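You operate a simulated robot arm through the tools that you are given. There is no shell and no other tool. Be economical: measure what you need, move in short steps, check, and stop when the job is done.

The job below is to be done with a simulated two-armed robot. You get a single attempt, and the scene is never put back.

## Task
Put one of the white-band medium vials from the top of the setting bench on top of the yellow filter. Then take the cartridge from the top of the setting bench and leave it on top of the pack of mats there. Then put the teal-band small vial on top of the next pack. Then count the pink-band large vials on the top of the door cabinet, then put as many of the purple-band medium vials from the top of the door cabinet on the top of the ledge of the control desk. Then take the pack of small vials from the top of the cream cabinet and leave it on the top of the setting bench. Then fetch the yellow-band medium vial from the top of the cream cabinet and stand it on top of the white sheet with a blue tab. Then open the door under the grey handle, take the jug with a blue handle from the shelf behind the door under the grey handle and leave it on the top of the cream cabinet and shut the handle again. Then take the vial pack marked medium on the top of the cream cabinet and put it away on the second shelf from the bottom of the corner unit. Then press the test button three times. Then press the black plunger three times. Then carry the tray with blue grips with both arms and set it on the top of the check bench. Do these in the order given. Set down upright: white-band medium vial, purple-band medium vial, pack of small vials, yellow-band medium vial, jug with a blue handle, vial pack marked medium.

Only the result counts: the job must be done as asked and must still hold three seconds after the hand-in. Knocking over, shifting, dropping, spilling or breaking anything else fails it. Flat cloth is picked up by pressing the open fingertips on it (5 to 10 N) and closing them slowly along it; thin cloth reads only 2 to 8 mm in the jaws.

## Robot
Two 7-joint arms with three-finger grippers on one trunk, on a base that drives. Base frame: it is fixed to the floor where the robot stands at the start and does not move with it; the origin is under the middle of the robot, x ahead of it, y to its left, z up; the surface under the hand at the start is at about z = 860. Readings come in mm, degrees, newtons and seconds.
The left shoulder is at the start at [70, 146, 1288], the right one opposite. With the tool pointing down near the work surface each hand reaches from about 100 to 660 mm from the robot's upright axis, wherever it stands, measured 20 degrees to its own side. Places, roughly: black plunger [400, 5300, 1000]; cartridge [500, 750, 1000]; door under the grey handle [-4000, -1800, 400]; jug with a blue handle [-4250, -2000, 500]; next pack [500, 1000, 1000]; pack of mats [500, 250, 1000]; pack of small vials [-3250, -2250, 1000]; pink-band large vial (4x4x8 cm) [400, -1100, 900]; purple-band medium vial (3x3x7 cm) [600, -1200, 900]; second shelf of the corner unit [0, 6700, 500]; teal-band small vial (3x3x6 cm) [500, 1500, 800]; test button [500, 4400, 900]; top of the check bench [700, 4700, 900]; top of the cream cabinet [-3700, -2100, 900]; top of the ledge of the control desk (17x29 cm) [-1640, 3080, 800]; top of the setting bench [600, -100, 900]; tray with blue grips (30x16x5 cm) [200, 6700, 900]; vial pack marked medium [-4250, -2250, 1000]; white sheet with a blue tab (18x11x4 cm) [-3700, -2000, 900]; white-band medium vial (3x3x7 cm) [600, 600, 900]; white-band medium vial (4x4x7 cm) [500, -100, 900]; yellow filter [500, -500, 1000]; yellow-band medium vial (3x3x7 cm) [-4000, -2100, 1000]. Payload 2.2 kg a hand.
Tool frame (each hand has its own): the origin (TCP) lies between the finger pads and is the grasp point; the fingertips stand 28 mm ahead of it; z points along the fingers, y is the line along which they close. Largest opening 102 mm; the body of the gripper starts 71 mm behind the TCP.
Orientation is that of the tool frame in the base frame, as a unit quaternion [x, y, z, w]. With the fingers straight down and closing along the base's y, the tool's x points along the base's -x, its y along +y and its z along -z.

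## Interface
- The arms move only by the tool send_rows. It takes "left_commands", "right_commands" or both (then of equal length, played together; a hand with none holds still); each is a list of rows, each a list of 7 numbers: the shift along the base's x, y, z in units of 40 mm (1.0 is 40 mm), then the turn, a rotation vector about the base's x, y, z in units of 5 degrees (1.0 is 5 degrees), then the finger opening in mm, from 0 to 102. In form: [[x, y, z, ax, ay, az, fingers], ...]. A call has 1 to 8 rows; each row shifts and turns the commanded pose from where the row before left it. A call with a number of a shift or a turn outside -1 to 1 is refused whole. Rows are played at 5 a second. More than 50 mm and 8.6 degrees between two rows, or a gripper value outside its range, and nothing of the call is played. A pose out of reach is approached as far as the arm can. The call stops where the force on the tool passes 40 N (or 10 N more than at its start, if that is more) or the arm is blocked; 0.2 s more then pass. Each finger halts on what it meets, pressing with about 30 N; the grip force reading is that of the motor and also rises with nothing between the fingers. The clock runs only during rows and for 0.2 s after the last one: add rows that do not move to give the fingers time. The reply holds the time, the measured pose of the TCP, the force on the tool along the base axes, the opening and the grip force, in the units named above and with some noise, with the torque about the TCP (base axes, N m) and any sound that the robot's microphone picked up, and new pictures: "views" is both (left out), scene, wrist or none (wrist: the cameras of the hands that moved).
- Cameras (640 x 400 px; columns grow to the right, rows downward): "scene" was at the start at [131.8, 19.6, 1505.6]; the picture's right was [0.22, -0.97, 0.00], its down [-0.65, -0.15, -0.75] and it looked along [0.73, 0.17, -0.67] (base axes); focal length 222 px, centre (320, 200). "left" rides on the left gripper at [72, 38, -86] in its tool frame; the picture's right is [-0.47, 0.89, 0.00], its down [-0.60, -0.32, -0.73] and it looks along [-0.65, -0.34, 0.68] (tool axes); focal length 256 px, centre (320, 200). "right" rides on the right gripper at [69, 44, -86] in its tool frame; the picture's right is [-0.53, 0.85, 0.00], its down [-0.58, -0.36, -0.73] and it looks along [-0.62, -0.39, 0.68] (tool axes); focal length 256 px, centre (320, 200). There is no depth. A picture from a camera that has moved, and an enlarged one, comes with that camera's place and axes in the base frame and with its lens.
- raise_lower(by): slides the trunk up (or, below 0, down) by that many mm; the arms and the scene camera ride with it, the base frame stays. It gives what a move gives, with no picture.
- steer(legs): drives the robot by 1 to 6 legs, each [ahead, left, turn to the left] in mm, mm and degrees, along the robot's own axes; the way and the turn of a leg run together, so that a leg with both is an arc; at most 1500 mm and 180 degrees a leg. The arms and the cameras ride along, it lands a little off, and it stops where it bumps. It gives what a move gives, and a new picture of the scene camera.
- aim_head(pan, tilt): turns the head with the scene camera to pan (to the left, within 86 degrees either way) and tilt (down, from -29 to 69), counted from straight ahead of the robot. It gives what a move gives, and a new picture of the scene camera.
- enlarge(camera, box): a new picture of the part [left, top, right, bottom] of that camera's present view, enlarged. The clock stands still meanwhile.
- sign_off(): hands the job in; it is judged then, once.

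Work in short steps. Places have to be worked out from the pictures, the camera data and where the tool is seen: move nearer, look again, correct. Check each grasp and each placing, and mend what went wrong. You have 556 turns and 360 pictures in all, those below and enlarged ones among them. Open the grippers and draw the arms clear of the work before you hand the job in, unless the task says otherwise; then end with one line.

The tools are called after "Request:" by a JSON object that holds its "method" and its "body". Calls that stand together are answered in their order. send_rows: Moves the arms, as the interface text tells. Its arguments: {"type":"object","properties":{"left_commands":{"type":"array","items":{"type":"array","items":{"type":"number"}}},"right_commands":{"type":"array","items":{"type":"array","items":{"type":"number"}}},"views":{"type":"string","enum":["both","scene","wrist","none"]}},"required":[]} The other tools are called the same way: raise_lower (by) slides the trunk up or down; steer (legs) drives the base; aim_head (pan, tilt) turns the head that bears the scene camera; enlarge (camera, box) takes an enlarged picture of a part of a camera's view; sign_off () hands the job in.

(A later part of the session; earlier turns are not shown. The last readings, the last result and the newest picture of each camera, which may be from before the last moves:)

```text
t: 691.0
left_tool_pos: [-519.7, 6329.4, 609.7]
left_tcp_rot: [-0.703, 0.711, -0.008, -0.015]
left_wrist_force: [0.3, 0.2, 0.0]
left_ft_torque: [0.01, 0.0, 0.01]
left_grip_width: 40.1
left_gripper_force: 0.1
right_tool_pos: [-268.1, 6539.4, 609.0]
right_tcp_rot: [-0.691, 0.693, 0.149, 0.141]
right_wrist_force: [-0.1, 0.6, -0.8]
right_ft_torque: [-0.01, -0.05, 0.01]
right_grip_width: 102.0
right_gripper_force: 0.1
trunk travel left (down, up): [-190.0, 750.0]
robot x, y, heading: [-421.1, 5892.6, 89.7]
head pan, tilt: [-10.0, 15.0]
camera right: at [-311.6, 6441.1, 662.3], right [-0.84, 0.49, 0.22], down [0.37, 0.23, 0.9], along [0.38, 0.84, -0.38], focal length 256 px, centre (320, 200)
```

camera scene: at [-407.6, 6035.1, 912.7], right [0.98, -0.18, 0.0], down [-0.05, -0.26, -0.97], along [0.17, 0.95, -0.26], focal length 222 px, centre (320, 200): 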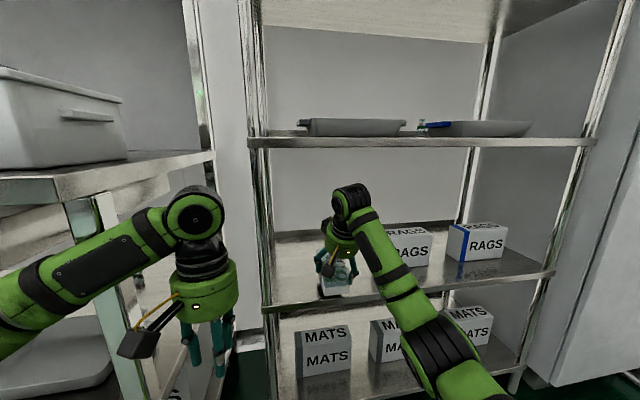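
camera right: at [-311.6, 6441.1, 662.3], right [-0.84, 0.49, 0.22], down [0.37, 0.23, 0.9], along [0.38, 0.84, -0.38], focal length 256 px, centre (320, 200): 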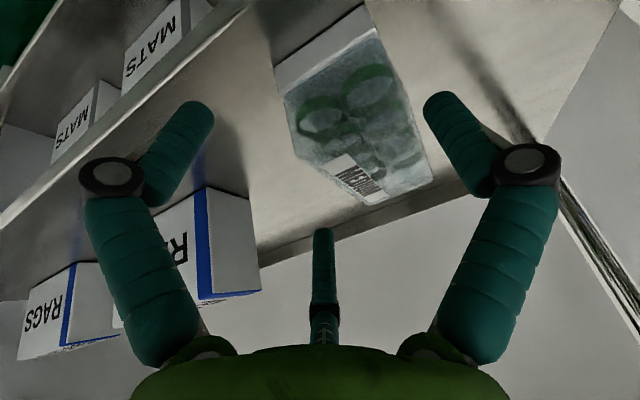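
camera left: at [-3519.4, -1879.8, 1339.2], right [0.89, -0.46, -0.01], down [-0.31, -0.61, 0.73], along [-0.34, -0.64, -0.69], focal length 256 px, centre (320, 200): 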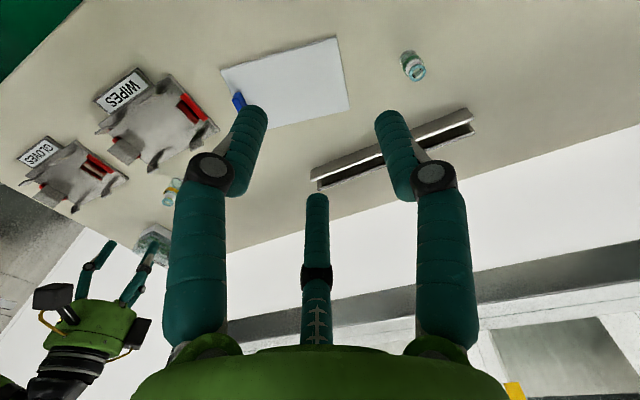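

Pack is placed. I back out 550 mm and raise the trunk.

Request:
{"method": "steer", "body": {"legs": [[-550, 0, 0]]}}

Request:
{"method": "raise_lower", "body": {"by": 400}}

Request:
{"method": "enlarge", "body": {"camera": "scene", "box": [200, 120, 480, 340]}}

```text
t: 694.1
left_tool_pos: [-519.2, 5781.5, 609.1]
left_tcp_rot: [-0.701, 0.713, -0.007, -0.015]
left_wrist_force: [-0.7, -0.6, 1.0]
left_ft_torque: [-0.01, 0.0, -0.02]
left_grip_width: 39.9
left_gripper_force: 0.1
right_tool_pos: [-268.8, 5991.4, 610.2]
right_tcp_rot: [-0.69, 0.694, 0.149, 0.142]
right_wrist_force: [-0.3, 0.8, 0.4]
right_ft_torque: [0.03, 0.01, -0.02]
right_grip_width: 101.7
right_gripper_force: 0.1
trunk travel left (down, up): [-190.0, 750.0]
robot x, y, heading: [-428.1, 5343.9, 89.6]
head pan, tilt: [-10.0, 15.0]
camera scene: at [-409.9, 5487.3, 912.7], right [0.98, -0.18, 0.0], down [-0.05, -0.25, -0.97], along [0.18, 0.95, -0.26], focal length 222 px, centre (320, 200)
```

scene: 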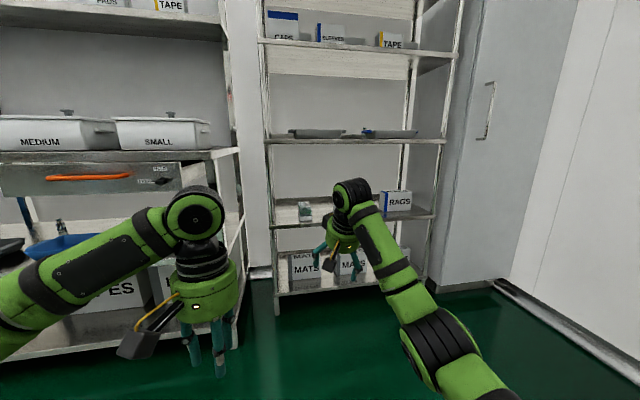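

```text
t: 698.0
left_tool_pos: [-520.2, 5782.8, 1008.8]
left_tcp_rot: [-0.701, 0.713, -0.007, -0.016]
left_wrist_force: [-0.3, 0.1, 0.6]
left_ft_torque: [0.0, -0.04, 0.0]
left_grip_width: 40.2
left_gripper_force: 0.0
right_tool_pos: [-268.8, 5992.4, 1009.6]
right_tcp_rot: [-0.69, 0.694, 0.148, 0.142]
right_wrist_force: [0.2, 0.3, -0.1]
right_ft_torque: [-0.01, 0.01, 0.0]
right_grip_width: 101.9
right_gripper_force: 0.0
trunk travel left (down, up): [-590.0, 350.0]
robot x, y, heading: [-426.6, 5345.2, 89.4]
head pan, tilt: [-10.0, 15.0]
```

```text
1.82 times, centred on (340, 230) of scene
camera zoom: at [-409.9, 5487.5, 1312.6], right [0.98, -0.18, 0.0], down [-0.05, -0.25, -0.97], along [0.18, 0.95, -0.26], focal length 404 px, centre (284, 146)
```

zoom: 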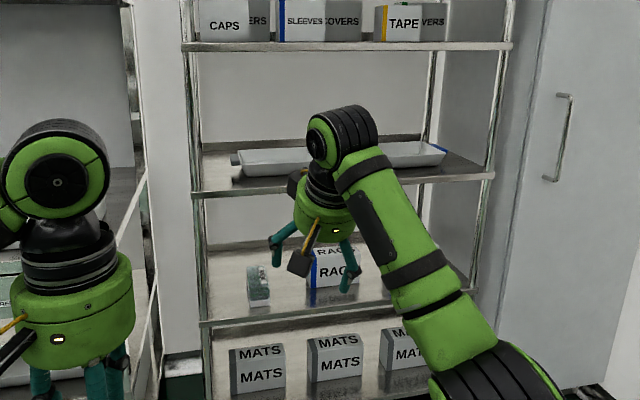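

Pack stands on the second shelf. I restore the right tool to vertical, raise the trunk and turn toward the check bench.

Request:
{"method": "send_rows", "body": {"right_commands": [[0, -0.5, 0, -1, 0, 0, 60], [0, -0.5, 0, -1, 0, 0, 60], [0, -0.5, 0, -1, 0, 0, 60], [0, -0.5, 0, -1, 0, 0, 60], [0, 0, 0, -1, 0, 0, 60]], "views": "none"}}

Request:
{"method": "raise_lower", "body": {"by": 235}}

Request:
{"method": "steer", "body": {"legs": [[-800, 0, 0], [0, 0, -90]]}}

Request:
{"method": "aim_head", "body": {"pan": 0, "tilt": 35}}

```text
t: 699.2
left_tool_pos: [-521.9, 5782.5, 1008.7]
left_tcp_rot: [-0.701, 0.713, -0.008, -0.015]
left_wrist_force: [0.1, 0.1, 0.0]
left_ft_torque: [-0.02, 0.01, -0.03]
left_grip_width: 40.0
left_gripper_force: 0.0
right_tool_pos: [-267.4, 5913.3, 1010.9]
right_tcp_rot: [-0.704, 0.71, -0.006, -0.012]
right_wrist_force: [-0.2, 1.1, -1.0]
right_ft_torque: [-0.03, -0.02, 0.0]
right_grip_width: 60.2
right_gripper_force: 0.1
trunk travel left (down, up): [-590.0, 350.0]
robot x, y, heading: [-430.5, 5345.3, 89.3]
head pan, tilt: [-10.0, 15.0]
```

```text
t: 701.6
left_tool_pos: [-520.6, 5780.9, 1242.9]
left_tcp_rot: [-0.701, 0.713, -0.008, -0.016]
left_wrist_force: [-0.2, 0.3, -0.2]
left_ft_torque: [0.02, -0.02, 0.02]
left_grip_width: 40.1
left_gripper_force: 0.0
right_tool_pos: [-266.6, 5911.8, 1244.4]
right_tcp_rot: [-0.705, 0.709, -0.005, -0.011]
right_wrist_force: [0.8, 0.2, -0.5]
right_ft_torque: [-0.02, 0.01, -0.03]
right_grip_width: 59.8
right_gripper_force: 0.1
trunk travel left (down, up): [-825.0, 115.0]
robot x, y, heading: [-428.4, 5348.7, 89.3]
head pan, tilt: [-10.0, 15.0]
```

```text
t: 709.8
left_tool_pos: [6.4, 4627.7, 1242.9]
left_tcp_rot: [0.017, 1.0, 0.005, -0.017]
left_wrist_force: [0.2, -0.2, -0.4]
left_ft_torque: [0.0, -0.03, 0.01]
left_grip_width: 40.2
left_gripper_force: 0.0
right_tool_pos: [133.2, 4371.9, 1245.7]
right_tcp_rot: [0.013, 1.0, 0.005, -0.011]
right_wrist_force: [-0.3, -0.7, -0.4]
right_ft_torque: [0.03, 0.01, -0.03]
right_grip_width: 60.2
right_gripper_force: 0.1
trunk travel left (down, up): [-825.0, 115.0]
robot x, y, heading: [-437.1, 4542.0, -1.6]
head pan, tilt: [-10.0, 15.0]
camera scene: at [-290.6, 4523.5, 1547.7], right [-0.2, -0.98, 0.0], down [-0.25, 0.05, -0.97], along [0.95, -0.19, -0.26], focal length 222 px, centre (320, 200)
```

scene: 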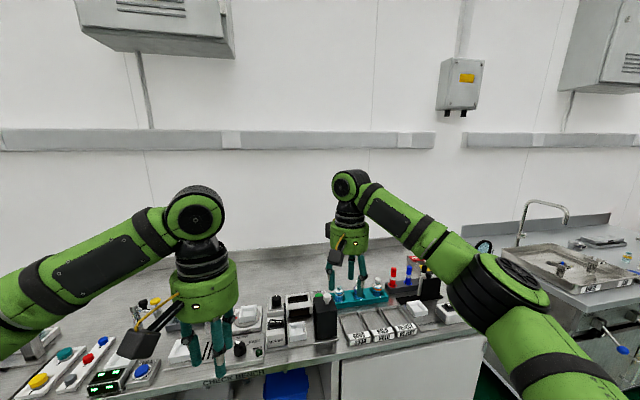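

```text
t: 710.6
left_tool_pos: [7.0, 4627.7, 1244.5]
left_tcp_rot: [0.017, 1.0, 0.005, -0.016]
left_wrist_force: [-0.1, -0.1, -0.2]
left_ft_torque: [0.05, 0.04, 0.05]
left_grip_width: 39.9
left_gripper_force: 0.1
right_tool_pos: [132.0, 4372.1, 1245.3]
right_tcp_rot: [0.012, 1.0, 0.005, -0.011]
right_wrist_force: [-0.1, 1.1, -0.3]
right_ft_torque: [0.02, -0.03, 0.01]
right_grip_width: 60.1
right_gripper_force: 0.1
trunk travel left (down, up): [-825.0, 115.0]
robot x, y, heading: [-431.0, 4542.6, -1.6]
head pan, tilt: [0.0, 35.0]
camera scene: at [-294.1, 4539.2, 1515.7], right [-0.03, -1.0, 0.0], down [-0.57, 0.02, -0.82], along [0.82, -0.02, -0.57], focal length 222 px, centre (320, 200)
```

scene: 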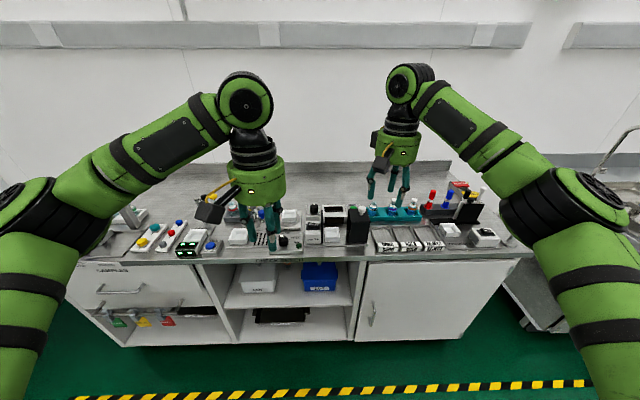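

Request:
{"method": "enlarge", "body": {"camera": "scene", "box": [270, 190, 400, 270]}}

Request:
{"method": "enlarge", "body": {"camera": "scene", "box": [400, 180, 520, 260]}}

Request:
{"method": "enlarge", "body": {"camera": "scene", "box": [90, 190, 280, 280]}}

```text
4.92 times, centred on (335, 230) of scene
camera zoom: at [-294.1, 4539.2, 1515.7], right [-0.03, -1.0, 0.0], down [-0.57, 0.02, -0.82], along [0.82, -0.02, -0.57], focal length 1095 px, centre (246, 52)
```

zoom: 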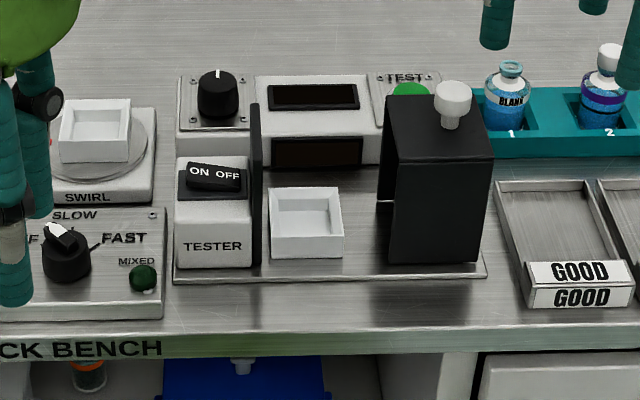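

```text
5.00 times, centred on (460, 220) of scene
camera zoom: at [-294.1, 4539.2, 1515.7], right [-0.03, -1.0, 0.0], down [-0.57, 0.02, -0.82], along [0.82, -0.02, -0.57], focal length 1112 px, centre (-380, 100)
```

zoom: 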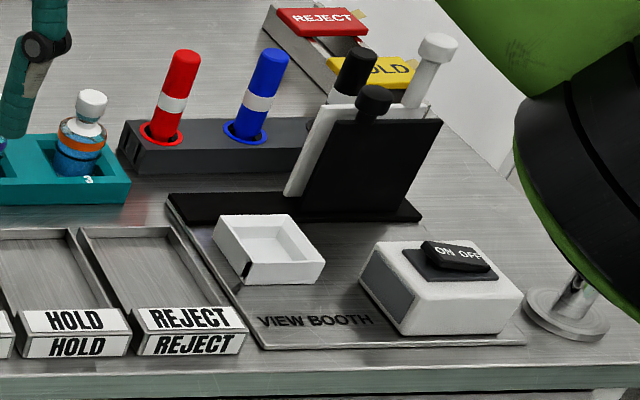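

```text
3.37 times, centred on (185, 235) of scene
camera zoom: at [-294.1, 4539.2, 1515.7], right [-0.03, -1.0, 0.0], down [-0.57, 0.02, -0.82], along [0.82, -0.02, -0.57], focal length 749 px, centre (775, 82)
```

zoom: 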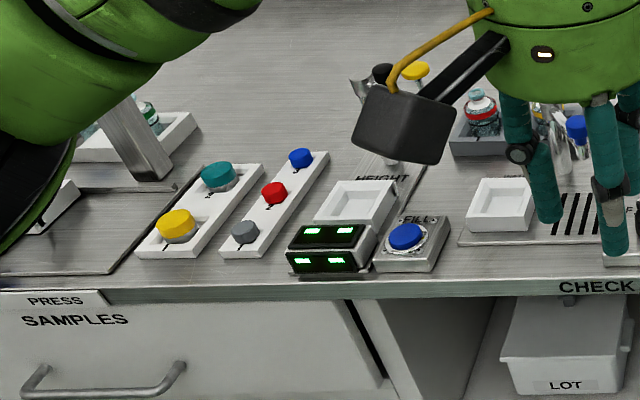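

Green TEST button is ≈(500,4369,915), partly behind a black hood. I drive closer for a wrist view.

Request:
{"method": "steer", "body": {"legs": [[335, -25, 1.6]]}}

Request:
{"method": "send_rows", "body": {"right_commands": [[-0.8, 0.1, -0.3, 0, 0, 0, 0], [-0.3, 0.1, -0.5, 0, 0, 0, 0], [0, 0, -0.5, 0, 0, 0, 0]], "views": "both"}}

```text
t: 712.9
left_tool_pos: [340.2, 4611.4, 1245.4]
left_tcp_rot: [0.004, 1.0, 0.004, -0.016]
left_wrist_force: [0.2, 0.0, 0.0]
left_ft_torque: [0.04, 0.0, -0.01]
left_grip_width: 40.2
left_gripper_force: 0.0
right_tool_pos: [471.5, 4358.9, 1246.5]
right_tcp_rot: [-0.002, 1.0, 0.005, -0.009]
right_wrist_force: [0.0, 0.0, 0.4]
right_ft_torque: [0.01, -0.03, 0.02]
right_grip_width: 60.0
right_gripper_force: 0.0
trunk travel left (down, up): [-825.0, 115.0]
robot x, y, heading: [-97.5, 4509.4, 0.2]
head pan, tilt: [0.0, 35.0]
camera scene: at [40.7, 4514.9, 1516.0], right [0.0, -1.0, 0.0], down [-0.57, 0.0, -0.82], along [0.82, 0.0, -0.57], focal length 222 px, centre (320, 200)
```

scene: 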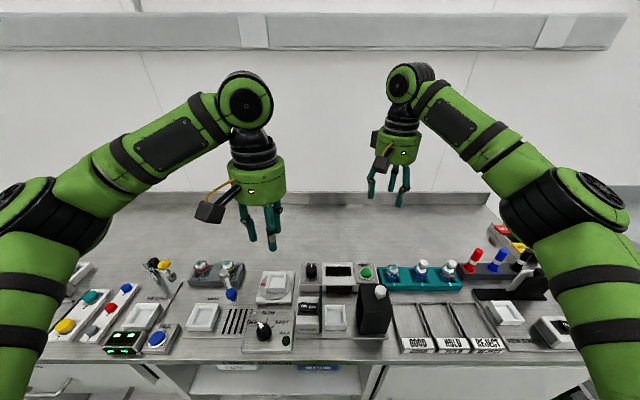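

```text
t: 713.6
left_tool_pos: [343.0, 4611.4, 1243.4]
left_tcp_rot: [0.004, 1.0, 0.005, -0.017]
left_wrist_force: [1.0, 0.1, -0.2]
left_ft_torque: [-0.03, 0.01, 0.03]
left_grip_width: 40.0
left_gripper_force: 0.2
right_tool_pos: [432.6, 4367.7, 1192.1]
right_tcp_rot: [-0.001, 1.0, 0.004, -0.012]
right_wrist_force: [0.5, -0.8, 0.6]
right_ft_torque: [0.02, 0.05, 0.01]
right_grip_width: 1.9
right_gripper_force: 29.6
trunk travel left (down, up): [-825.0, 115.0]
robot x, y, heading: [-96.7, 4517.4, 0.3]
head pan, tilt: [0.0, 35.0]
camera scene: at [45.8, 4514.8, 1515.4], right [0.0, -1.0, 0.0], down [-0.57, 0.0, -0.82], along [0.82, 0.0, -0.57], focal length 222 px, centre (320, 200)
camera right: at [364.8, 4409.8, 1281.4], right [0.53, 0.85, 0.0], down [0.59, -0.37, 0.71], along [0.6, -0.38, -0.7], focal length 256 px, centre (320, 200)
```

scene: 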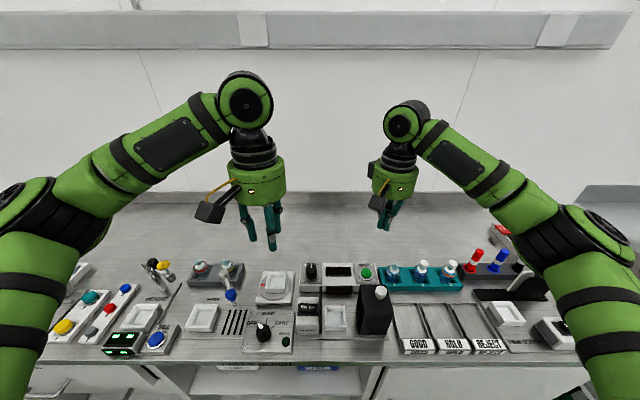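
right: 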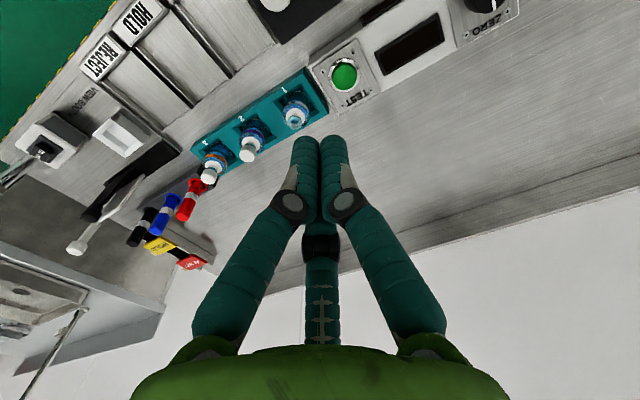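

Button at (479,4373, z≈940). I move above it to z≈1000.

Request:
{"method": "send_rows", "body": {"right_commands": [[0.4, 0.05, -0.6, 0, 0, 0, 0], [0.4, 0.05, -0.8, 0, 0, 0, 0], [0.36, 0.03, -0.8, 0, 0, 0, 0], [0, 0, -0.9, 0, 0, 0, 0], [0, 0, -0.9, 0, 0, 0, 0], [0, 0, -0.8, 0, 0, 0, 0]], "views": "wrist"}}

Request:
{"method": "enlarge", "body": {"camera": "scene", "box": [290, 220, 450, 340]}}

```text
t: 715.0
left_tool_pos: [341.9, 4610.7, 1243.8]
left_tcp_rot: [0.003, 1.0, 0.005, -0.016]
left_wrist_force: [0.2, -0.4, -0.8]
left_ft_torque: [0.0, -0.01, 0.01]
left_grip_width: 39.8
left_gripper_force: 0.1
right_tool_pos: [477.1, 4373.0, 1002.5]
right_tcp_rot: [-0.002, 1.0, 0.004, -0.012]
right_wrist_force: [0.1, 0.0, 0.4]
right_ft_torque: [0.01, 0.0, 0.0]
right_grip_width: 2.0
right_gripper_force: 29.7
trunk travel left (down, up): [-825.0, 115.0]
robot x, y, heading: [-92.0, 4513.5, 0.1]
head pan, tilt: [0.0, 35.0]
camera right: at [409.8, 4414.5, 1090.5], right [0.53, 0.85, 0.0], down [0.59, -0.37, 0.72], along [0.6, -0.38, -0.7], focal length 256 px, centre (320, 200)
```

right: 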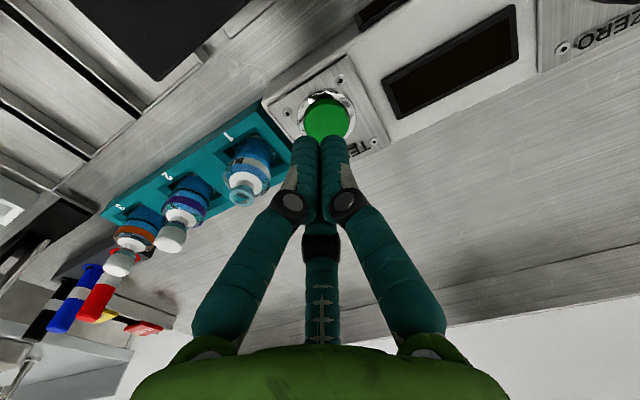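

```text
3.33 times, centred on (370, 280) of scene
camera zoom: at [43.9, 4514.8, 1515.7], right [0.0, -1.0, 0.0], down [-0.57, 0.0, -0.82], along [0.82, 0.0, -0.57], focal length 741 px, centre (153, -67)
```

zoom: 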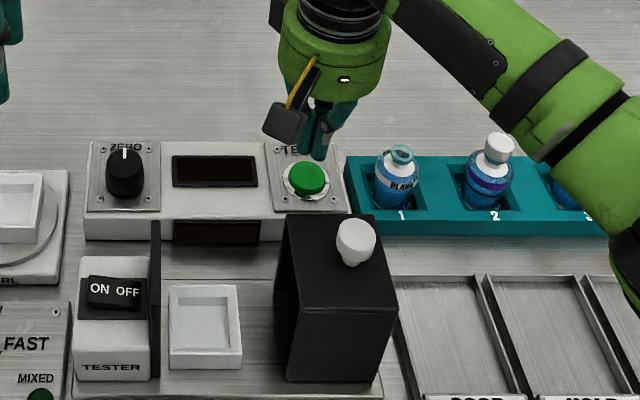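

Aligned; shift (+3,+4) and descend toward contact.

Request:
{"method": "send_rows", "body": {"right_commands": [[0.07, 0.1, -0.4, 0, 0, 0, 0], [0, 0, -0.25, 0, 0, 0, 0], [0, 0, -0.1, 0, 0, 0, 0], [0, 0, -0.1, 0, 0, 0, 0]], "views": "none"}}

```text
t: 716.0
left_tool_pos: [341.9, 4611.1, 1244.7]
left_tcp_rot: [0.004, 1.0, 0.005, -0.016]
left_wrist_force: [0.4, -1.1, -0.4]
left_ft_torque: [0.02, -0.01, -0.04]
left_grip_width: 40.0
left_gripper_force: 0.0
right_tool_pos: [479.6, 4378.1, 968.2]
right_tcp_rot: [-0.003, 1.0, 0.005, -0.011]
right_wrist_force: [-0.1, -0.1, -0.1]
right_ft_torque: [0.01, -0.02, 0.0]
right_grip_width: 2.5
right_gripper_force: 29.8
trunk travel left (down, up): [-825.0, 115.0]
robot x, y, heading: [-93.3, 4512.6, 0.6]
head pan, tilt: [0.0, 35.0]
```

Request:
{"method": "send_rows", "body": {"right_commands": [[0, 0, -0.08, 0, 0, 0, 0], [0, 0, -0.08, 0, 0, 0, 0]], "views": "none"}}

```text
t: 716.6
left_tool_pos: [340.7, 4610.7, 1244.8]
left_tcp_rot: [0.004, 1.0, 0.006, -0.016]
left_wrist_force: [0.1, 0.2, 0.1]
left_ft_torque: [0.02, -0.01, -0.01]
left_grip_width: 40.0
left_gripper_force: 0.1
right_tool_pos: [479.3, 4378.1, 961.7]
right_tcp_rot: [-0.003, 1.0, 0.005, -0.011]
right_wrist_force: [0.1, 0.2, 0.5]
right_ft_torque: [-0.02, 0.02, 0.0]
right_grip_width: 2.1
right_gripper_force: 29.2
trunk travel left (down, up): [-825.0, 115.0]
robot x, y, heading: [-98.1, 4514.0, -0.0]
head pan, tilt: [0.0, 35.0]
```

Request:
{"method": "send_rows", "body": {"right_commands": [[0, 0, -0.08, 0, 0, 0, 0], [0, 0, -0.08, 0, 0, 0, 0]], "views": "wrist"}}

```text
t: 717.2
left_tool_pos: [340.0, 4610.7, 1244.4]
left_tcp_rot: [0.004, 1.0, 0.005, -0.016]
left_wrist_force: [0.9, 0.6, 0.6]
left_ft_torque: [0.05, 0.01, 0.0]
left_grip_width: 39.9
left_gripper_force: 0.0
right_tool_pos: [479.3, 4376.9, 954.9]
right_tcp_rot: [-0.001, 1.0, 0.004, -0.011]
right_wrist_force: [-0.5, 0.9, 0.6]
right_ft_torque: [-0.01, 0.0, 0.0]
right_grip_width: 2.3
right_gripper_force: 30.1
trunk travel left (down, up): [-825.0, 115.0]
robot x, y, heading: [-95.5, 4514.1, 0.4]
head pan, tilt: [0.0, 35.0]
camera right: at [412.5, 4418.9, 1043.4], right [0.53, 0.85, 0.0], down [0.59, -0.37, 0.71], along [0.6, -0.38, -0.7], focal length 256 px, centre (320, 200)
```

right: 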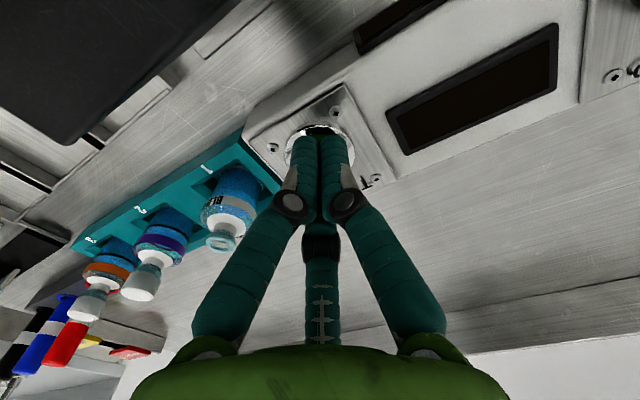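

Right above the button. Continue lowering.

Request:
{"method": "send_rows", "body": {"right_commands": [[0, 0, -0.08, 0, 0, 0, 0], [0, 0, -0.08, 0, 0, 0, 0]], "views": "none"}}

```text
t: 717.9
left_tool_pos: [341.4, 4611.2, 1243.8]
left_tcp_rot: [0.003, 1.0, 0.005, -0.017]
left_wrist_force: [-0.8, 0.6, -0.9]
left_ft_torque: [0.0, 0.01, -0.01]
left_grip_width: 40.1
left_gripper_force: 0.1
right_tool_pos: [479.8, 4377.2, 947.3]
right_tcp_rot: [-0.003, 1.0, 0.004, -0.01]
right_wrist_force: [0.1, 0.6, 0.2]
right_ft_torque: [0.01, -0.02, 0.0]
right_grip_width: 2.4
right_gripper_force: 30.6
trunk travel left (down, up): [-825.0, 115.0]
robot x, y, heading: [-92.5, 4511.0, 0.1]
head pan, tilt: [0.0, 35.0]
```

Request:
{"method": "send_rows", "body": {"right_commands": [[0, 0, -0.07, 0, 0, 0, 0], [0, 0, -0.07, 0, 0, 0, 0]], "views": "none"}}

```text
t: 718.5
left_tool_pos: [340.4, 4611.3, 1243.6]
left_tcp_rot: [0.004, 1.0, 0.005, -0.015]
left_wrist_force: [-1.2, 0.3, -0.5]
left_ft_torque: [-0.02, -0.01, -0.01]
left_grip_width: 39.9
left_gripper_force: 0.1
right_tool_pos: [480.0, 4376.7, 942.1]
right_tcp_rot: [-0.001, 1.0, 0.004, -0.01]
right_wrist_force: [-0.5, -0.4, 1.0]
right_ft_torque: [-0.01, 0.04, 0.0]
right_grip_width: 2.2
right_gripper_force: 30.5
trunk travel left (down, up): [-825.0, 115.0]
robot x, y, heading: [-94.2, 4515.5, 0.5]
head pan, tilt: [0.0, 35.0]
```

Request:
{"method": "send_rows", "body": {"right_commands": [[0, 0, -0.07, 0, 0, 0, 0], [0, 0, -0.07, 0, 0, 0, 0]], "views": "none"}}

Request:
{"method": "enlarge", "body": {"camera": "scene", "box": [330, 230, 410, 300]}}

```text
t: 719.0
left_tool_pos: [340.1, 4611.6, 1245.3]
left_tcp_rot: [0.003, 1.0, 0.005, -0.016]
left_wrist_force: [0.4, 0.6, -0.4]
left_ft_torque: [0.02, 0.0, -0.01]
left_grip_width: 39.8
left_gripper_force: 0.1
right_tool_pos: [480.0, 4377.2, 938.4]
right_tcp_rot: [-0.003, 1.0, 0.004, -0.009]
right_wrist_force: [-0.5, -2.2, 5.3]
right_ft_torque: [-0.07, -0.06, 0.02]
right_grip_width: 1.9
right_gripper_force: 29.3
trunk travel left (down, up): [-825.0, 115.0]
robot x, y, heading: [-94.1, 4515.1, 0.4]
head pan, tilt: [0.0, 35.0]
heard: click
```

```text
5.71 times, centred on (370, 265) of scene
camera zoom: at [42.1, 4514.5, 1515.9], right [0.0, -1.0, 0.0], down [-0.57, 0.0, -0.82], along [0.82, 0.0, -0.57], focal length 1271 px, centre (34, -171)
```

zoom: 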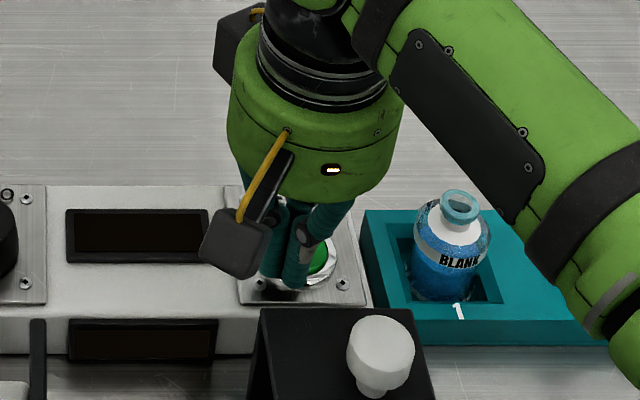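

A click — first press. I raise 14 mm and press again.

Request:
{"method": "send_rows", "body": {"right_commands": [[0, 0, 0.2, 0, 0, 0, 0], [0, 0, 0.2, 0, 0, 0, 0], [0, 0, 0, 0, 0, 0, 0]], "views": "none"}}

Request:
{"method": "send_rows", "body": {"right_commands": [[0, 0, -0.2, 0, 0, 0, 0], [0, 0, -0.13, 0, 0, 0, 0], [0, 0, -0.07, 0, 0, 0, 0], [0, 0, 0, 0, 0, 0, 0]], "views": "none"}}

```text
t: 719.9
left_tool_pos: [341.2, 4610.6, 1243.9]
left_tcp_rot: [0.004, 1.0, 0.005, -0.017]
left_wrist_force: [-0.1, -0.5, -0.8]
left_ft_torque: [0.03, 0.03, -0.02]
left_grip_width: 40.1
left_gripper_force: 0.0
right_tool_pos: [480.0, 4377.7, 954.5]
right_tcp_rot: [-0.002, 1.0, 0.005, -0.012]
right_wrist_force: [-0.1, -0.3, 0.3]
right_ft_torque: [0.01, 0.0, -0.02]
right_grip_width: 2.3
right_gripper_force: 29.7
trunk travel left (down, up): [-825.0, 115.0]
robot x, y, heading: [-91.8, 4512.1, 0.4]
head pan, tilt: [0.0, 35.0]
```

```text
t: 720.9
left_tool_pos: [340.4, 4610.4, 1245.3]
left_tcp_rot: [0.003, 1.0, 0.006, -0.016]
left_wrist_force: [-0.6, 0.2, 0.4]
left_ft_torque: [0.0, 0.0, -0.04]
left_grip_width: 40.2
left_gripper_force: 0.0
right_tool_pos: [478.9, 4378.3, 937.6]
right_tcp_rot: [-0.002, 1.0, 0.004, -0.01]
right_wrist_force: [-0.6, -1.0, 7.4]
right_ft_torque: [-0.1, -0.06, -0.06]
right_grip_width: 2.2
right_gripper_force: 30.2
trunk travel left (down, up): [-825.0, 115.0]
robot x, y, heading: [-96.8, 4517.3, 0.3]
head pan, tilt: [0.0, 35.0]
heard: click
```

Second click. Raise and press a third time.

Request:
{"method": "send_rows", "body": {"right_commands": [[0, 0, 0.2, 0, 0, 0, 0], [0, 0, 0.2, 0, 0, 0, 0], [0, 0, 0, 0, 0, 0, 0]], "views": "none"}}

Request:
{"method": "send_rows", "body": {"right_commands": [[0, 0, -0.2, 0, 0, 0, 0], [0, 0, -0.13, 0, 0, 0, 0], [0, 0, -0.07, 0, 0, 0, 0], [0, 0, 0, 0, 0, 0, 0]], "views": "none"}}

```text
t: 721.6
left_tool_pos: [340.3, 4611.0, 1243.0]
left_tcp_rot: [0.004, 1.0, 0.005, -0.017]
left_wrist_force: [-0.3, 0.5, 0.8]
left_ft_torque: [0.01, -0.03, 0.01]
left_grip_width: 39.9
left_gripper_force: 0.1
right_tool_pos: [479.0, 4376.9, 953.7]
right_tcp_rot: [-0.003, 1.0, 0.005, -0.012]
right_wrist_force: [-0.7, -0.2, 0.0]
right_ft_torque: [-0.01, 0.01, 0.01]
right_grip_width: 2.2
right_gripper_force: 30.4
trunk travel left (down, up): [-825.0, 115.0]
robot x, y, heading: [-98.0, 4514.8, 0.2]
head pan, tilt: [0.0, 35.0]
```

```text
t: 722.6
left_tool_pos: [339.9, 4611.3, 1244.8]
left_tcp_rot: [0.004, 1.0, 0.005, -0.016]
left_wrist_force: [-0.4, 0.1, 0.5]
left_ft_torque: [-0.05, -0.01, -0.02]
left_grip_width: 39.8
left_gripper_force: 0.0
right_tool_pos: [479.4, 4377.3, 938.4]
right_tcp_rot: [-0.001, 1.0, 0.004, -0.009]
right_wrist_force: [1.4, -1.1, 8.9]
right_ft_torque: [-0.05, -0.14, -0.03]
right_grip_width: 1.9
right_gripper_force: 30.2
trunk travel left (down, up): [-825.0, 115.0]
robot x, y, heading: [-95.4, 4511.3, 0.1]
head pan, tilt: [0.0, 35.0]
heard: click
```

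Three clicks. I raise, back off, and move left to look at the plunger.

Request:
{"method": "send_rows", "body": {"right_commands": [[0, 0, 0.8, 0, 0, 0, 0], [0, 0, 1, 0, 0, 0, 0], [0, 0, 1, 0, 0, 0, 0], [0, 0, 1, 0, 0, 0, 0], [0, 0, 1, 0, 0, 0, 0], [0, 0, 1, 0, 0, 0, 0], [0, 0, 1, 0, 0, 0, 0]], "views": "none"}}

Request:
{"method": "steer", "body": {"legs": [[-280, 0, 0], [0, 780, 0]]}}

Request:
{"method": "enlarge", "body": {"camera": "scene", "box": [160, 170, 480, 370]}}

```text
t: 724.2
left_tool_pos: [340.1, 4610.5, 1244.8]
left_tcp_rot: [0.004, 1.0, 0.006, -0.016]
left_wrist_force: [-0.7, -0.6, 0.7]
left_ft_torque: [0.0, -0.02, 0.02]
left_grip_width: 40.0
left_gripper_force: 0.0
right_tool_pos: [477.9, 4377.5, 1210.4]
right_tcp_rot: [-0.002, 1.0, 0.004, -0.011]
right_wrist_force: [0.2, 0.0, 0.2]
right_ft_torque: [0.0, -0.04, 0.01]
right_grip_width: 1.9
right_gripper_force: 30.0
trunk travel left (down, up): [-825.0, 115.0]
robot x, y, heading: [-96.2, 4514.5, 0.4]
head pan, tilt: [0.0, 35.0]
```

```text
t: 730.0
left_tool_pos: [51.2, 5376.4, 1243.5]
left_tcp_rot: [0.004, 1.0, 0.006, -0.016]
left_wrist_force: [-0.3, -0.1, 0.3]
left_ft_torque: [-0.02, 0.03, 0.01]
left_grip_width: 40.2
left_gripper_force: 0.0
right_tool_pos: [190.3, 5141.8, 1209.9]
right_tcp_rot: [-0.002, 1.0, 0.004, -0.011]
right_wrist_force: [-0.1, 0.4, 0.3]
right_ft_torque: [0.01, 0.02, -0.01]
right_grip_width: 2.1
right_gripper_force: 30.1
trunk travel left (down, up): [-825.0, 115.0]
robot x, y, heading: [-383.9, 5280.9, 0.3]
head pan, tilt: [0.0, 35.0]
camera scene: at [-245.8, 5280.8, 1515.7], right [0.0, -1.0, 0.0], down [-0.57, 0.0, -0.82], along [0.82, 0.0, -0.57], focal length 222 px, centre (320, 200)
```

scene: 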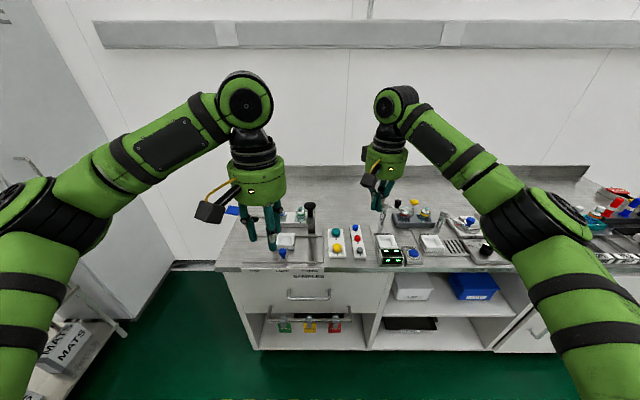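

```text
2.00 times, centred on (320, 270) of scene
camera zoom: at [-245.8, 5280.8, 1515.7], right [0.0, -1.0, 0.0], down [-0.57, 0.0, -0.82], along [0.82, 0.0, -0.57], focal length 445 px, centre (320, 60)
```

zoom: 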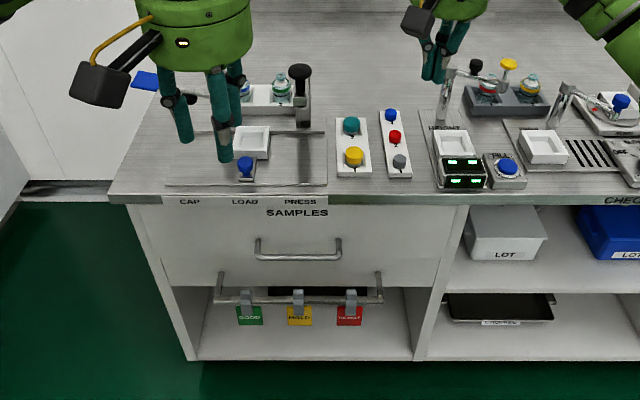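

The black plunger knob is ≈(400,5317,≈1040). I move in with the left arm: ahead 285, right 110.

Request:
{"method": "steer", "body": {"legs": [[285, -110, 0]]}}

Request:
{"method": "send_rows", "body": {"left_commands": [[0, 0.3, 0, 0, 0, 0, 20], [0, 0.3, 0, 0, 0, 0, 0], [0, 0, 0, 0, 0, 0, 0]], "views": "both"}}

```text
t: 732.0
left_tool_pos: [326.2, 5269.6, 1244.9]
left_tcp_rot: [0.002, 1.0, 0.005, -0.016]
left_wrist_force: [0.1, 0.2, 0.6]
left_ft_torque: [-0.01, 0.02, -0.03]
left_grip_width: 40.1
left_gripper_force: 0.0
right_tool_pos: [465.1, 5035.3, 1211.0]
right_tcp_rot: [-0.004, 1.0, 0.004, -0.01]
right_wrist_force: [-1.0, 0.7, 0.1]
right_ft_torque: [-0.01, 0.01, -0.01]
right_grip_width: 2.4
right_gripper_force: 30.1
trunk travel left (down, up): [-825.0, 115.0]
robot x, y, heading: [-110.8, 5170.1, 0.6]
head pan, tilt: [0.0, 35.0]
camera scene: at [28.2, 5172.7, 1516.0], right [0.01, -1.0, 0.0], down [-0.57, 0.0, -0.82], along [0.82, 0.0, -0.57], focal length 222 px, centre (320, 200)
```

scene: 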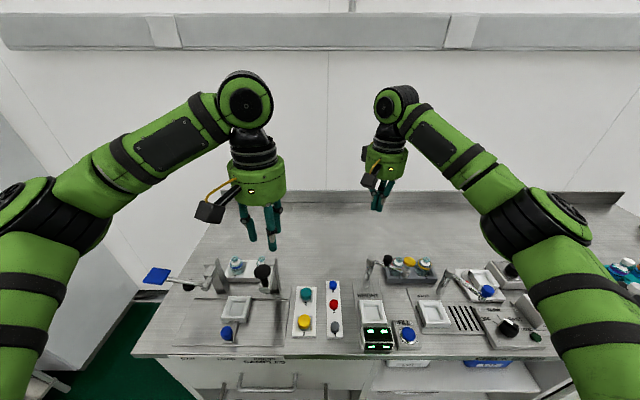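

```text
t: 732.8
left_tool_pos: [329.2, 5291.0, 1244.3]
left_tcp_rot: [0.003, 1.0, 0.006, -0.016]
left_wrist_force: [0.2, 0.1, 1.0]
left_ft_torque: [0.01, 0.01, -0.03]
left_grip_width: 2.2
left_gripper_force: 30.0
right_tool_pos: [467.1, 5033.6, 1209.4]
right_tcp_rot: [-0.003, 1.0, 0.004, -0.011]
right_wrist_force: [1.1, -0.5, -0.2]
right_ft_torque: [0.02, 0.02, 0.0]
right_grip_width: 2.0
right_gripper_force: 30.0
trunk travel left (down, up): [-825.0, 115.0]
robot x, y, heading: [-104.6, 5168.8, 0.3]
head pan, tilt: [0.0, 35.0]
camera scene: at [31.8, 5170.7, 1515.5], right [0.01, -1.0, 0.0], down [-0.57, 0.0, -0.82], along [0.82, 0.0, -0.57], focal length 222 px, centre (320, 200)
camera left: at [260.6, 5329.6, 1332.0], right [0.47, 0.88, -0.01], down [0.63, -0.33, 0.71], along [0.62, -0.34, -0.71], focal length 256 px, centre (320, 200)
```

scene: 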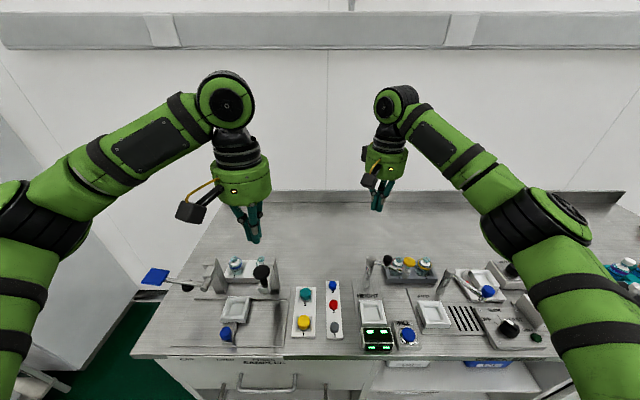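
left: 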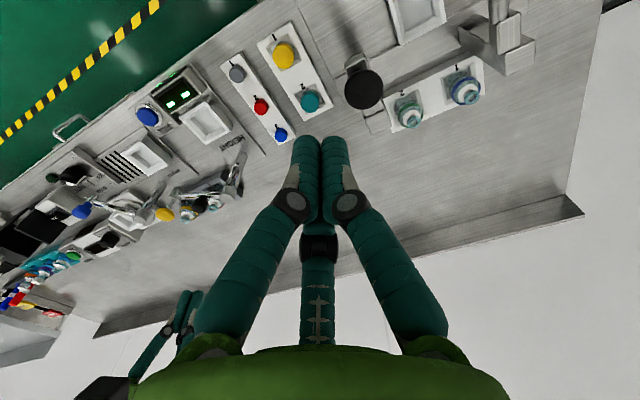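

Plunger knob top ≈(365,5312, z≈1082). I move above and lower to z≈1120.

Request:
{"method": "send_rows", "body": {"left_commands": [[0.45, 0.27, -0.6, 0, 0, 0, 0], [0.45, 0.27, -0.8, 0, 0, 0, 0], [0, 0, -0.8, 0, 0, 0, 0], [0, 0, -0.8, 0, 0, 0, 0]], "views": "both"}}

```text
t: 733.8
left_tool_pos: [363.2, 5316.7, 1123.9]
left_tcp_rot: [0.002, 1.0, 0.006, -0.015]
left_wrist_force: [1.0, 0.2, 0.3]
left_ft_torque: [-0.03, 0.03, -0.01]
left_grip_width: 2.2
left_gripper_force: 30.1
right_tool_pos: [467.0, 5033.3, 1209.2]
right_tcp_rot: [-0.004, 1.0, 0.004, -0.011]
right_wrist_force: [-0.2, 0.3, -0.3]
right_ft_torque: [0.01, -0.03, 0.0]
right_grip_width: 2.2
right_gripper_force: 29.9
trunk travel left (down, up): [-825.0, 115.0]
robot x, y, heading: [-110.4, 5167.5, 0.2]
head pan, tilt: [0.0, 35.0]
camera scene: at [31.1, 5172.3, 1515.7], right [0.01, -1.0, 0.0], down [-0.57, 0.0, -0.82], along [0.82, 0.0, -0.57], focal length 222 px, centre (320, 200)
camera left: at [296.0, 5354.3, 1211.5], right [0.47, 0.88, -0.01], down [0.63, -0.33, 0.71], along [0.62, -0.34, -0.71], focal length 256 px, centre (320, 200)
```

scene: 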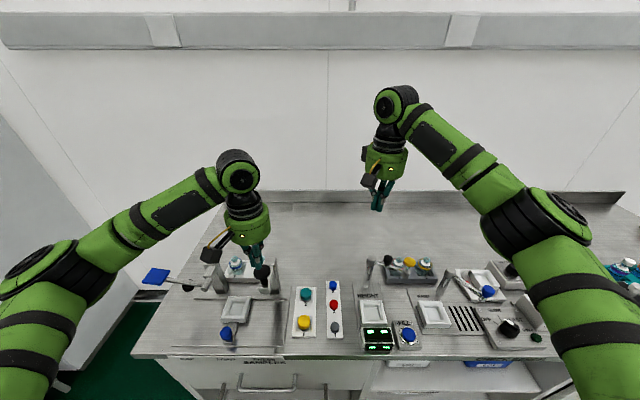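
left: 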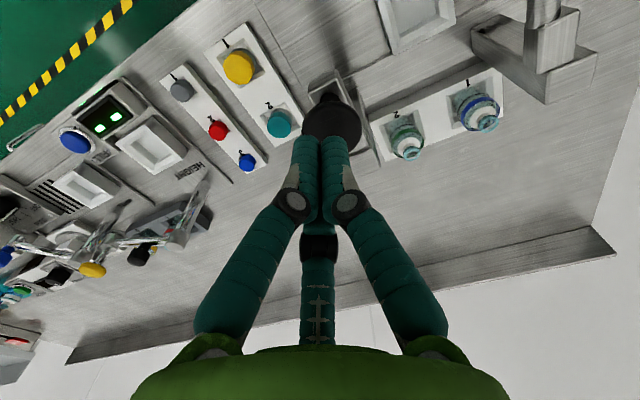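

Shift +8 mm in y, then lower in small steps.

Request:
{"method": "send_rows", "body": {"left_commands": [[0, 0.2, -0.2, 0, 0, 0, 0], [0, 0, -0.15, 0, 0, 0, 0], [0, 0, -0.1, 0, 0, 0, 0], [0, 0, -0.1, 0, 0, 0, 0]], "views": "none"}}

Request:
{"method": "send_rows", "body": {"left_commands": [[0, 0, -0.1, 0, 0, 0, 0], [0, 0, -0.1, 0, 0, 0, 0]], "views": "wrist"}}

```text
t: 734.8
left_tool_pos: [364.1, 5324.1, 1102.9]
left_tcp_rot: [0.003, 1.0, 0.005, -0.017]
left_wrist_force: [-0.5, 0.5, 0.2]
left_ft_torque: [0.0, 0.01, 0.01]
left_grip_width: 2.0
left_gripper_force: 29.9
right_tool_pos: [466.0, 5033.4, 1209.4]
right_tcp_rot: [-0.004, 1.0, 0.004, -0.01]
right_wrist_force: [-0.5, -0.6, 0.0]
right_ft_torque: [0.0, 0.01, 0.02]
right_grip_width: 2.1
right_gripper_force: 29.9
trunk travel left (down, up): [-825.0, 115.0]
robot x, y, heading: [-106.7, 5170.6, 0.2]
head pan, tilt: [0.0, 35.0]
```

```text
t: 735.4
left_tool_pos: [364.4, 5322.5, 1093.2]
left_tcp_rot: [0.002, 1.0, 0.006, -0.017]
left_wrist_force: [-0.4, 0.3, 0.6]
left_ft_torque: [0.02, 0.03, -0.02]
left_grip_width: 2.3
left_gripper_force: 29.8
right_tool_pos: [466.4, 5033.1, 1209.7]
right_tcp_rot: [-0.003, 1.0, 0.005, -0.011]
right_wrist_force: [-0.5, -0.2, -0.2]
right_ft_torque: [-0.01, -0.03, 0.02]
right_grip_width: 2.2
right_gripper_force: 30.5
trunk travel left (down, up): [-825.0, 115.0]
robot x, y, heading: [-107.8, 5171.3, 0.4]
head pan, tilt: [0.0, 35.0]
camera left: at [296.1, 5360.7, 1181.4], right [0.47, 0.88, -0.01], down [0.63, -0.33, 0.71], along [0.62, -0.34, -0.71], focal length 256 px, centre (320, 200)
```

left: 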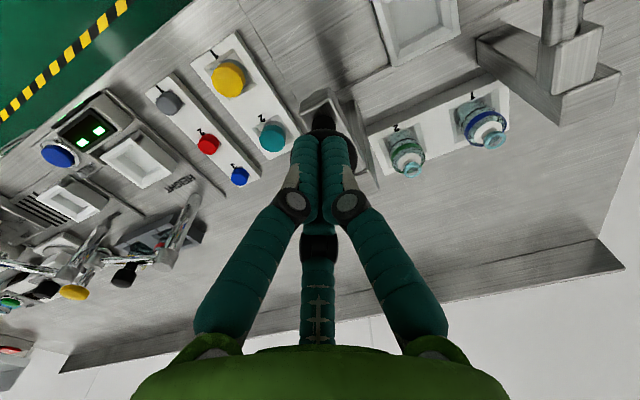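

Request:
{"method": "send_rows", "body": {"left_commands": [[0, 0, -0.1, 0, 0, 0, 0], [0, 0, -0.1, 0, 0, 0, 0]], "views": "none"}}

Request:
{"method": "send_rows", "body": {"left_commands": [[0, 0, -0.1, 0, 0, 0, 0], [0, 0, -0.1, 0, 0, 0, 0]], "views": "none"}}

```text
t: 736.0
left_tool_pos: [363.9, 5321.9, 1085.5]
left_tcp_rot: [0.002, 1.0, 0.005, -0.016]
left_wrist_force: [0.5, -0.2, 1.0]
left_ft_torque: [-0.05, -0.02, 0.0]
left_grip_width: 2.0
left_gripper_force: 29.7
right_tool_pos: [467.6, 5034.1, 1207.6]
right_tcp_rot: [-0.003, 1.0, 0.004, -0.01]
right_wrist_force: [-0.6, 0.2, 0.2]
right_ft_torque: [0.02, -0.01, -0.01]
right_grip_width: 2.1
right_gripper_force: 30.4
trunk travel left (down, up): [-825.0, 115.0]
robot x, y, heading: [-109.9, 5171.4, 0.5]
head pan, tilt: [0.0, 35.0]
```

```text
t: 736.6
left_tool_pos: [364.1, 5321.9, 1077.6]
left_tcp_rot: [0.002, 1.0, 0.005, -0.016]
left_wrist_force: [0.8, 0.0, 1.6]
left_ft_torque: [-0.03, -0.04, 0.0]
left_grip_width: 2.1
left_gripper_force: 30.2
right_tool_pos: [467.2, 5033.2, 1209.5]
right_tcp_rot: [-0.004, 1.0, 0.004, -0.01]
right_wrist_force: [-0.2, 0.0, -0.8]
right_ft_torque: [0.01, 0.01, 0.01]
right_grip_width: 2.1
right_gripper_force: 29.8
trunk travel left (down, up): [-825.0, 115.0]
robot x, y, heading: [-105.3, 5170.9, 0.4]
head pan, tilt: [0.0, 35.0]
heard: click
```

Click at z≈1077. I go 4 mm deeper to be safe, then release fully.

Request:
{"method": "send_rows", "body": {"left_commands": [[0, 0, -0.1, 0, 0, 0, 0], [0, 0, 0, 0, 0, 0, 0]], "views": "wrist"}}

Request:
{"method": "send_rows", "body": {"left_commands": [[0, 0, 0.4, 0, 0, 0, 0], [0, 0, 0.4, 0, 0, 0, 0], [0, 0, 0, 0, 0, 0, 0]], "views": "wrist"}}

```text
t: 737.2
left_tool_pos: [364.7, 5321.6, 1073.0]
left_tcp_rot: [0.003, 1.0, 0.005, -0.016]
left_wrist_force: [-0.4, 0.3, 3.0]
left_ft_torque: [-0.01, -0.05, -0.02]
left_grip_width: 1.9
left_gripper_force: 30.4
right_tool_pos: [466.1, 5033.4, 1209.4]
right_tcp_rot: [-0.004, 1.0, 0.005, -0.01]
right_wrist_force: [0.0, -0.8, 0.3]
right_ft_torque: [-0.03, -0.01, 0.01]
right_grip_width: 2.1
right_gripper_force: 30.2
trunk travel left (down, up): [-825.0, 115.0]
robot x, y, heading: [-104.1, 5170.8, 0.4]
head pan, tilt: [0.0, 35.0]
camera left: at [295.9, 5360.1, 1161.5], right [0.47, 0.88, -0.01], down [0.63, -0.33, 0.71], along [0.62, -0.34, -0.71], focal length 256 px, centre (320, 200)
```

left: 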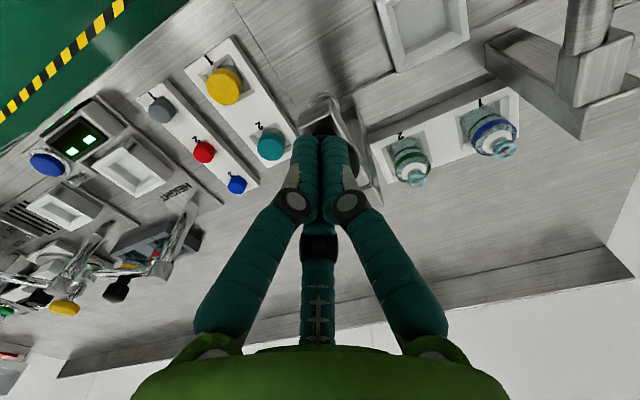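

```text
t: 738.0
left_tool_pos: [363.3, 5322.3, 1105.3]
left_tcp_rot: [0.001, 1.0, 0.005, -0.016]
left_wrist_force: [0.2, 0.3, 0.8]
left_ft_torque: [-0.02, -0.04, -0.03]
left_grip_width: 2.3
left_gripper_force: 30.1
right_tool_pos: [466.8, 5034.9, 1210.1]
right_tcp_rot: [-0.004, 1.0, 0.004, -0.011]
right_wrist_force: [0.1, 0.0, 0.1]
right_ft_torque: [0.02, -0.01, 0.0]
right_grip_width: 2.1
right_gripper_force: 29.9
trunk travel left (down, up): [-825.0, 115.0]
robot x, y, heading: [-109.0, 5170.4, 0.5]
head pan, tilt: [0.0, 35.0]
camera left: at [295.7, 5360.0, 1193.4], right [0.47, 0.88, -0.01], down [0.63, -0.33, 0.71], along [0.62, -0.34, -0.71], focal length 256 px, centre (320, 200)
```

left: 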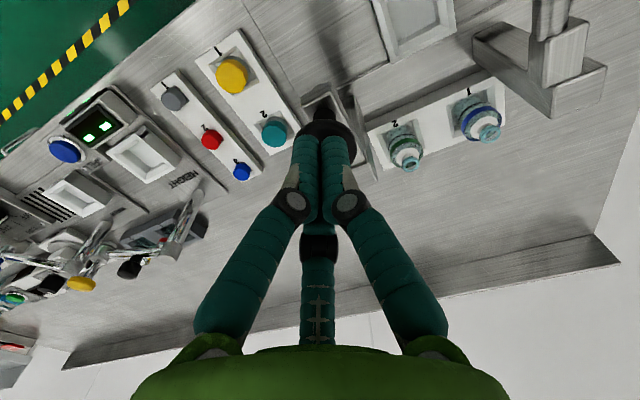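

Knob sprang back. Press 2.

Request:
{"method": "send_rows", "body": {"left_commands": [[0, 0, -0.4, 0, 0, 0, 0], [0, 0, -0.2, 0, 0, 0, 0], [0, 0, -0.15, 0, 0, 0, 0], [0, 0, -0.05, 0, 0, 0, 0], [0, 0, 0, 0, 0, 0, 0]], "views": "none"}}

Request:
{"method": "send_rows", "body": {"left_commands": [[0, 0, 0.4, 0, 0, 0, 0], [0, 0, 0.4, 0, 0, 0, 0], [0, 0, 0, 0, 0, 0, 0]], "views": "none"}}

```text
t: 739.2
left_tool_pos: [362.8, 5322.5, 1074.7]
left_tcp_rot: [0.002, 1.0, 0.005, -0.016]
left_wrist_force: [-0.9, 0.3, 2.1]
left_ft_torque: [0.0, -0.04, 0.01]
left_grip_width: 2.1
left_gripper_force: 29.7
right_tool_pos: [466.2, 5034.3, 1210.0]
right_tcp_rot: [-0.004, 1.0, 0.004, -0.01]
right_wrist_force: [0.8, -0.1, -0.6]
right_ft_torque: [-0.01, 0.01, -0.03]
right_grip_width: 1.9
right_gripper_force: 29.9
trunk travel left (down, up): [-825.0, 115.0]
robot x, y, heading: [-106.1, 5169.6, 0.4]
head pan, tilt: [0.0, 35.0]
heard: click
```

```text
t: 740.0
left_tool_pos: [364.0, 5323.0, 1107.0]
left_tcp_rot: [0.002, 1.0, 0.005, -0.017]
left_wrist_force: [-0.1, 0.1, 0.5]
left_ft_torque: [0.02, 0.02, 0.0]
left_grip_width: 2.1
left_gripper_force: 29.9
right_tool_pos: [466.1, 5034.9, 1209.2]
right_tcp_rot: [-0.003, 1.0, 0.005, -0.01]
right_wrist_force: [-0.9, -0.1, -0.5]
right_ft_torque: [0.03, -0.03, -0.05]
right_grip_width: 1.8
right_gripper_force: 30.0
trunk travel left (down, up): [-825.0, 115.0]
robot x, y, heading: [-106.0, 5172.6, 0.3]
head pan, tilt: [0.0, 35.0]
```

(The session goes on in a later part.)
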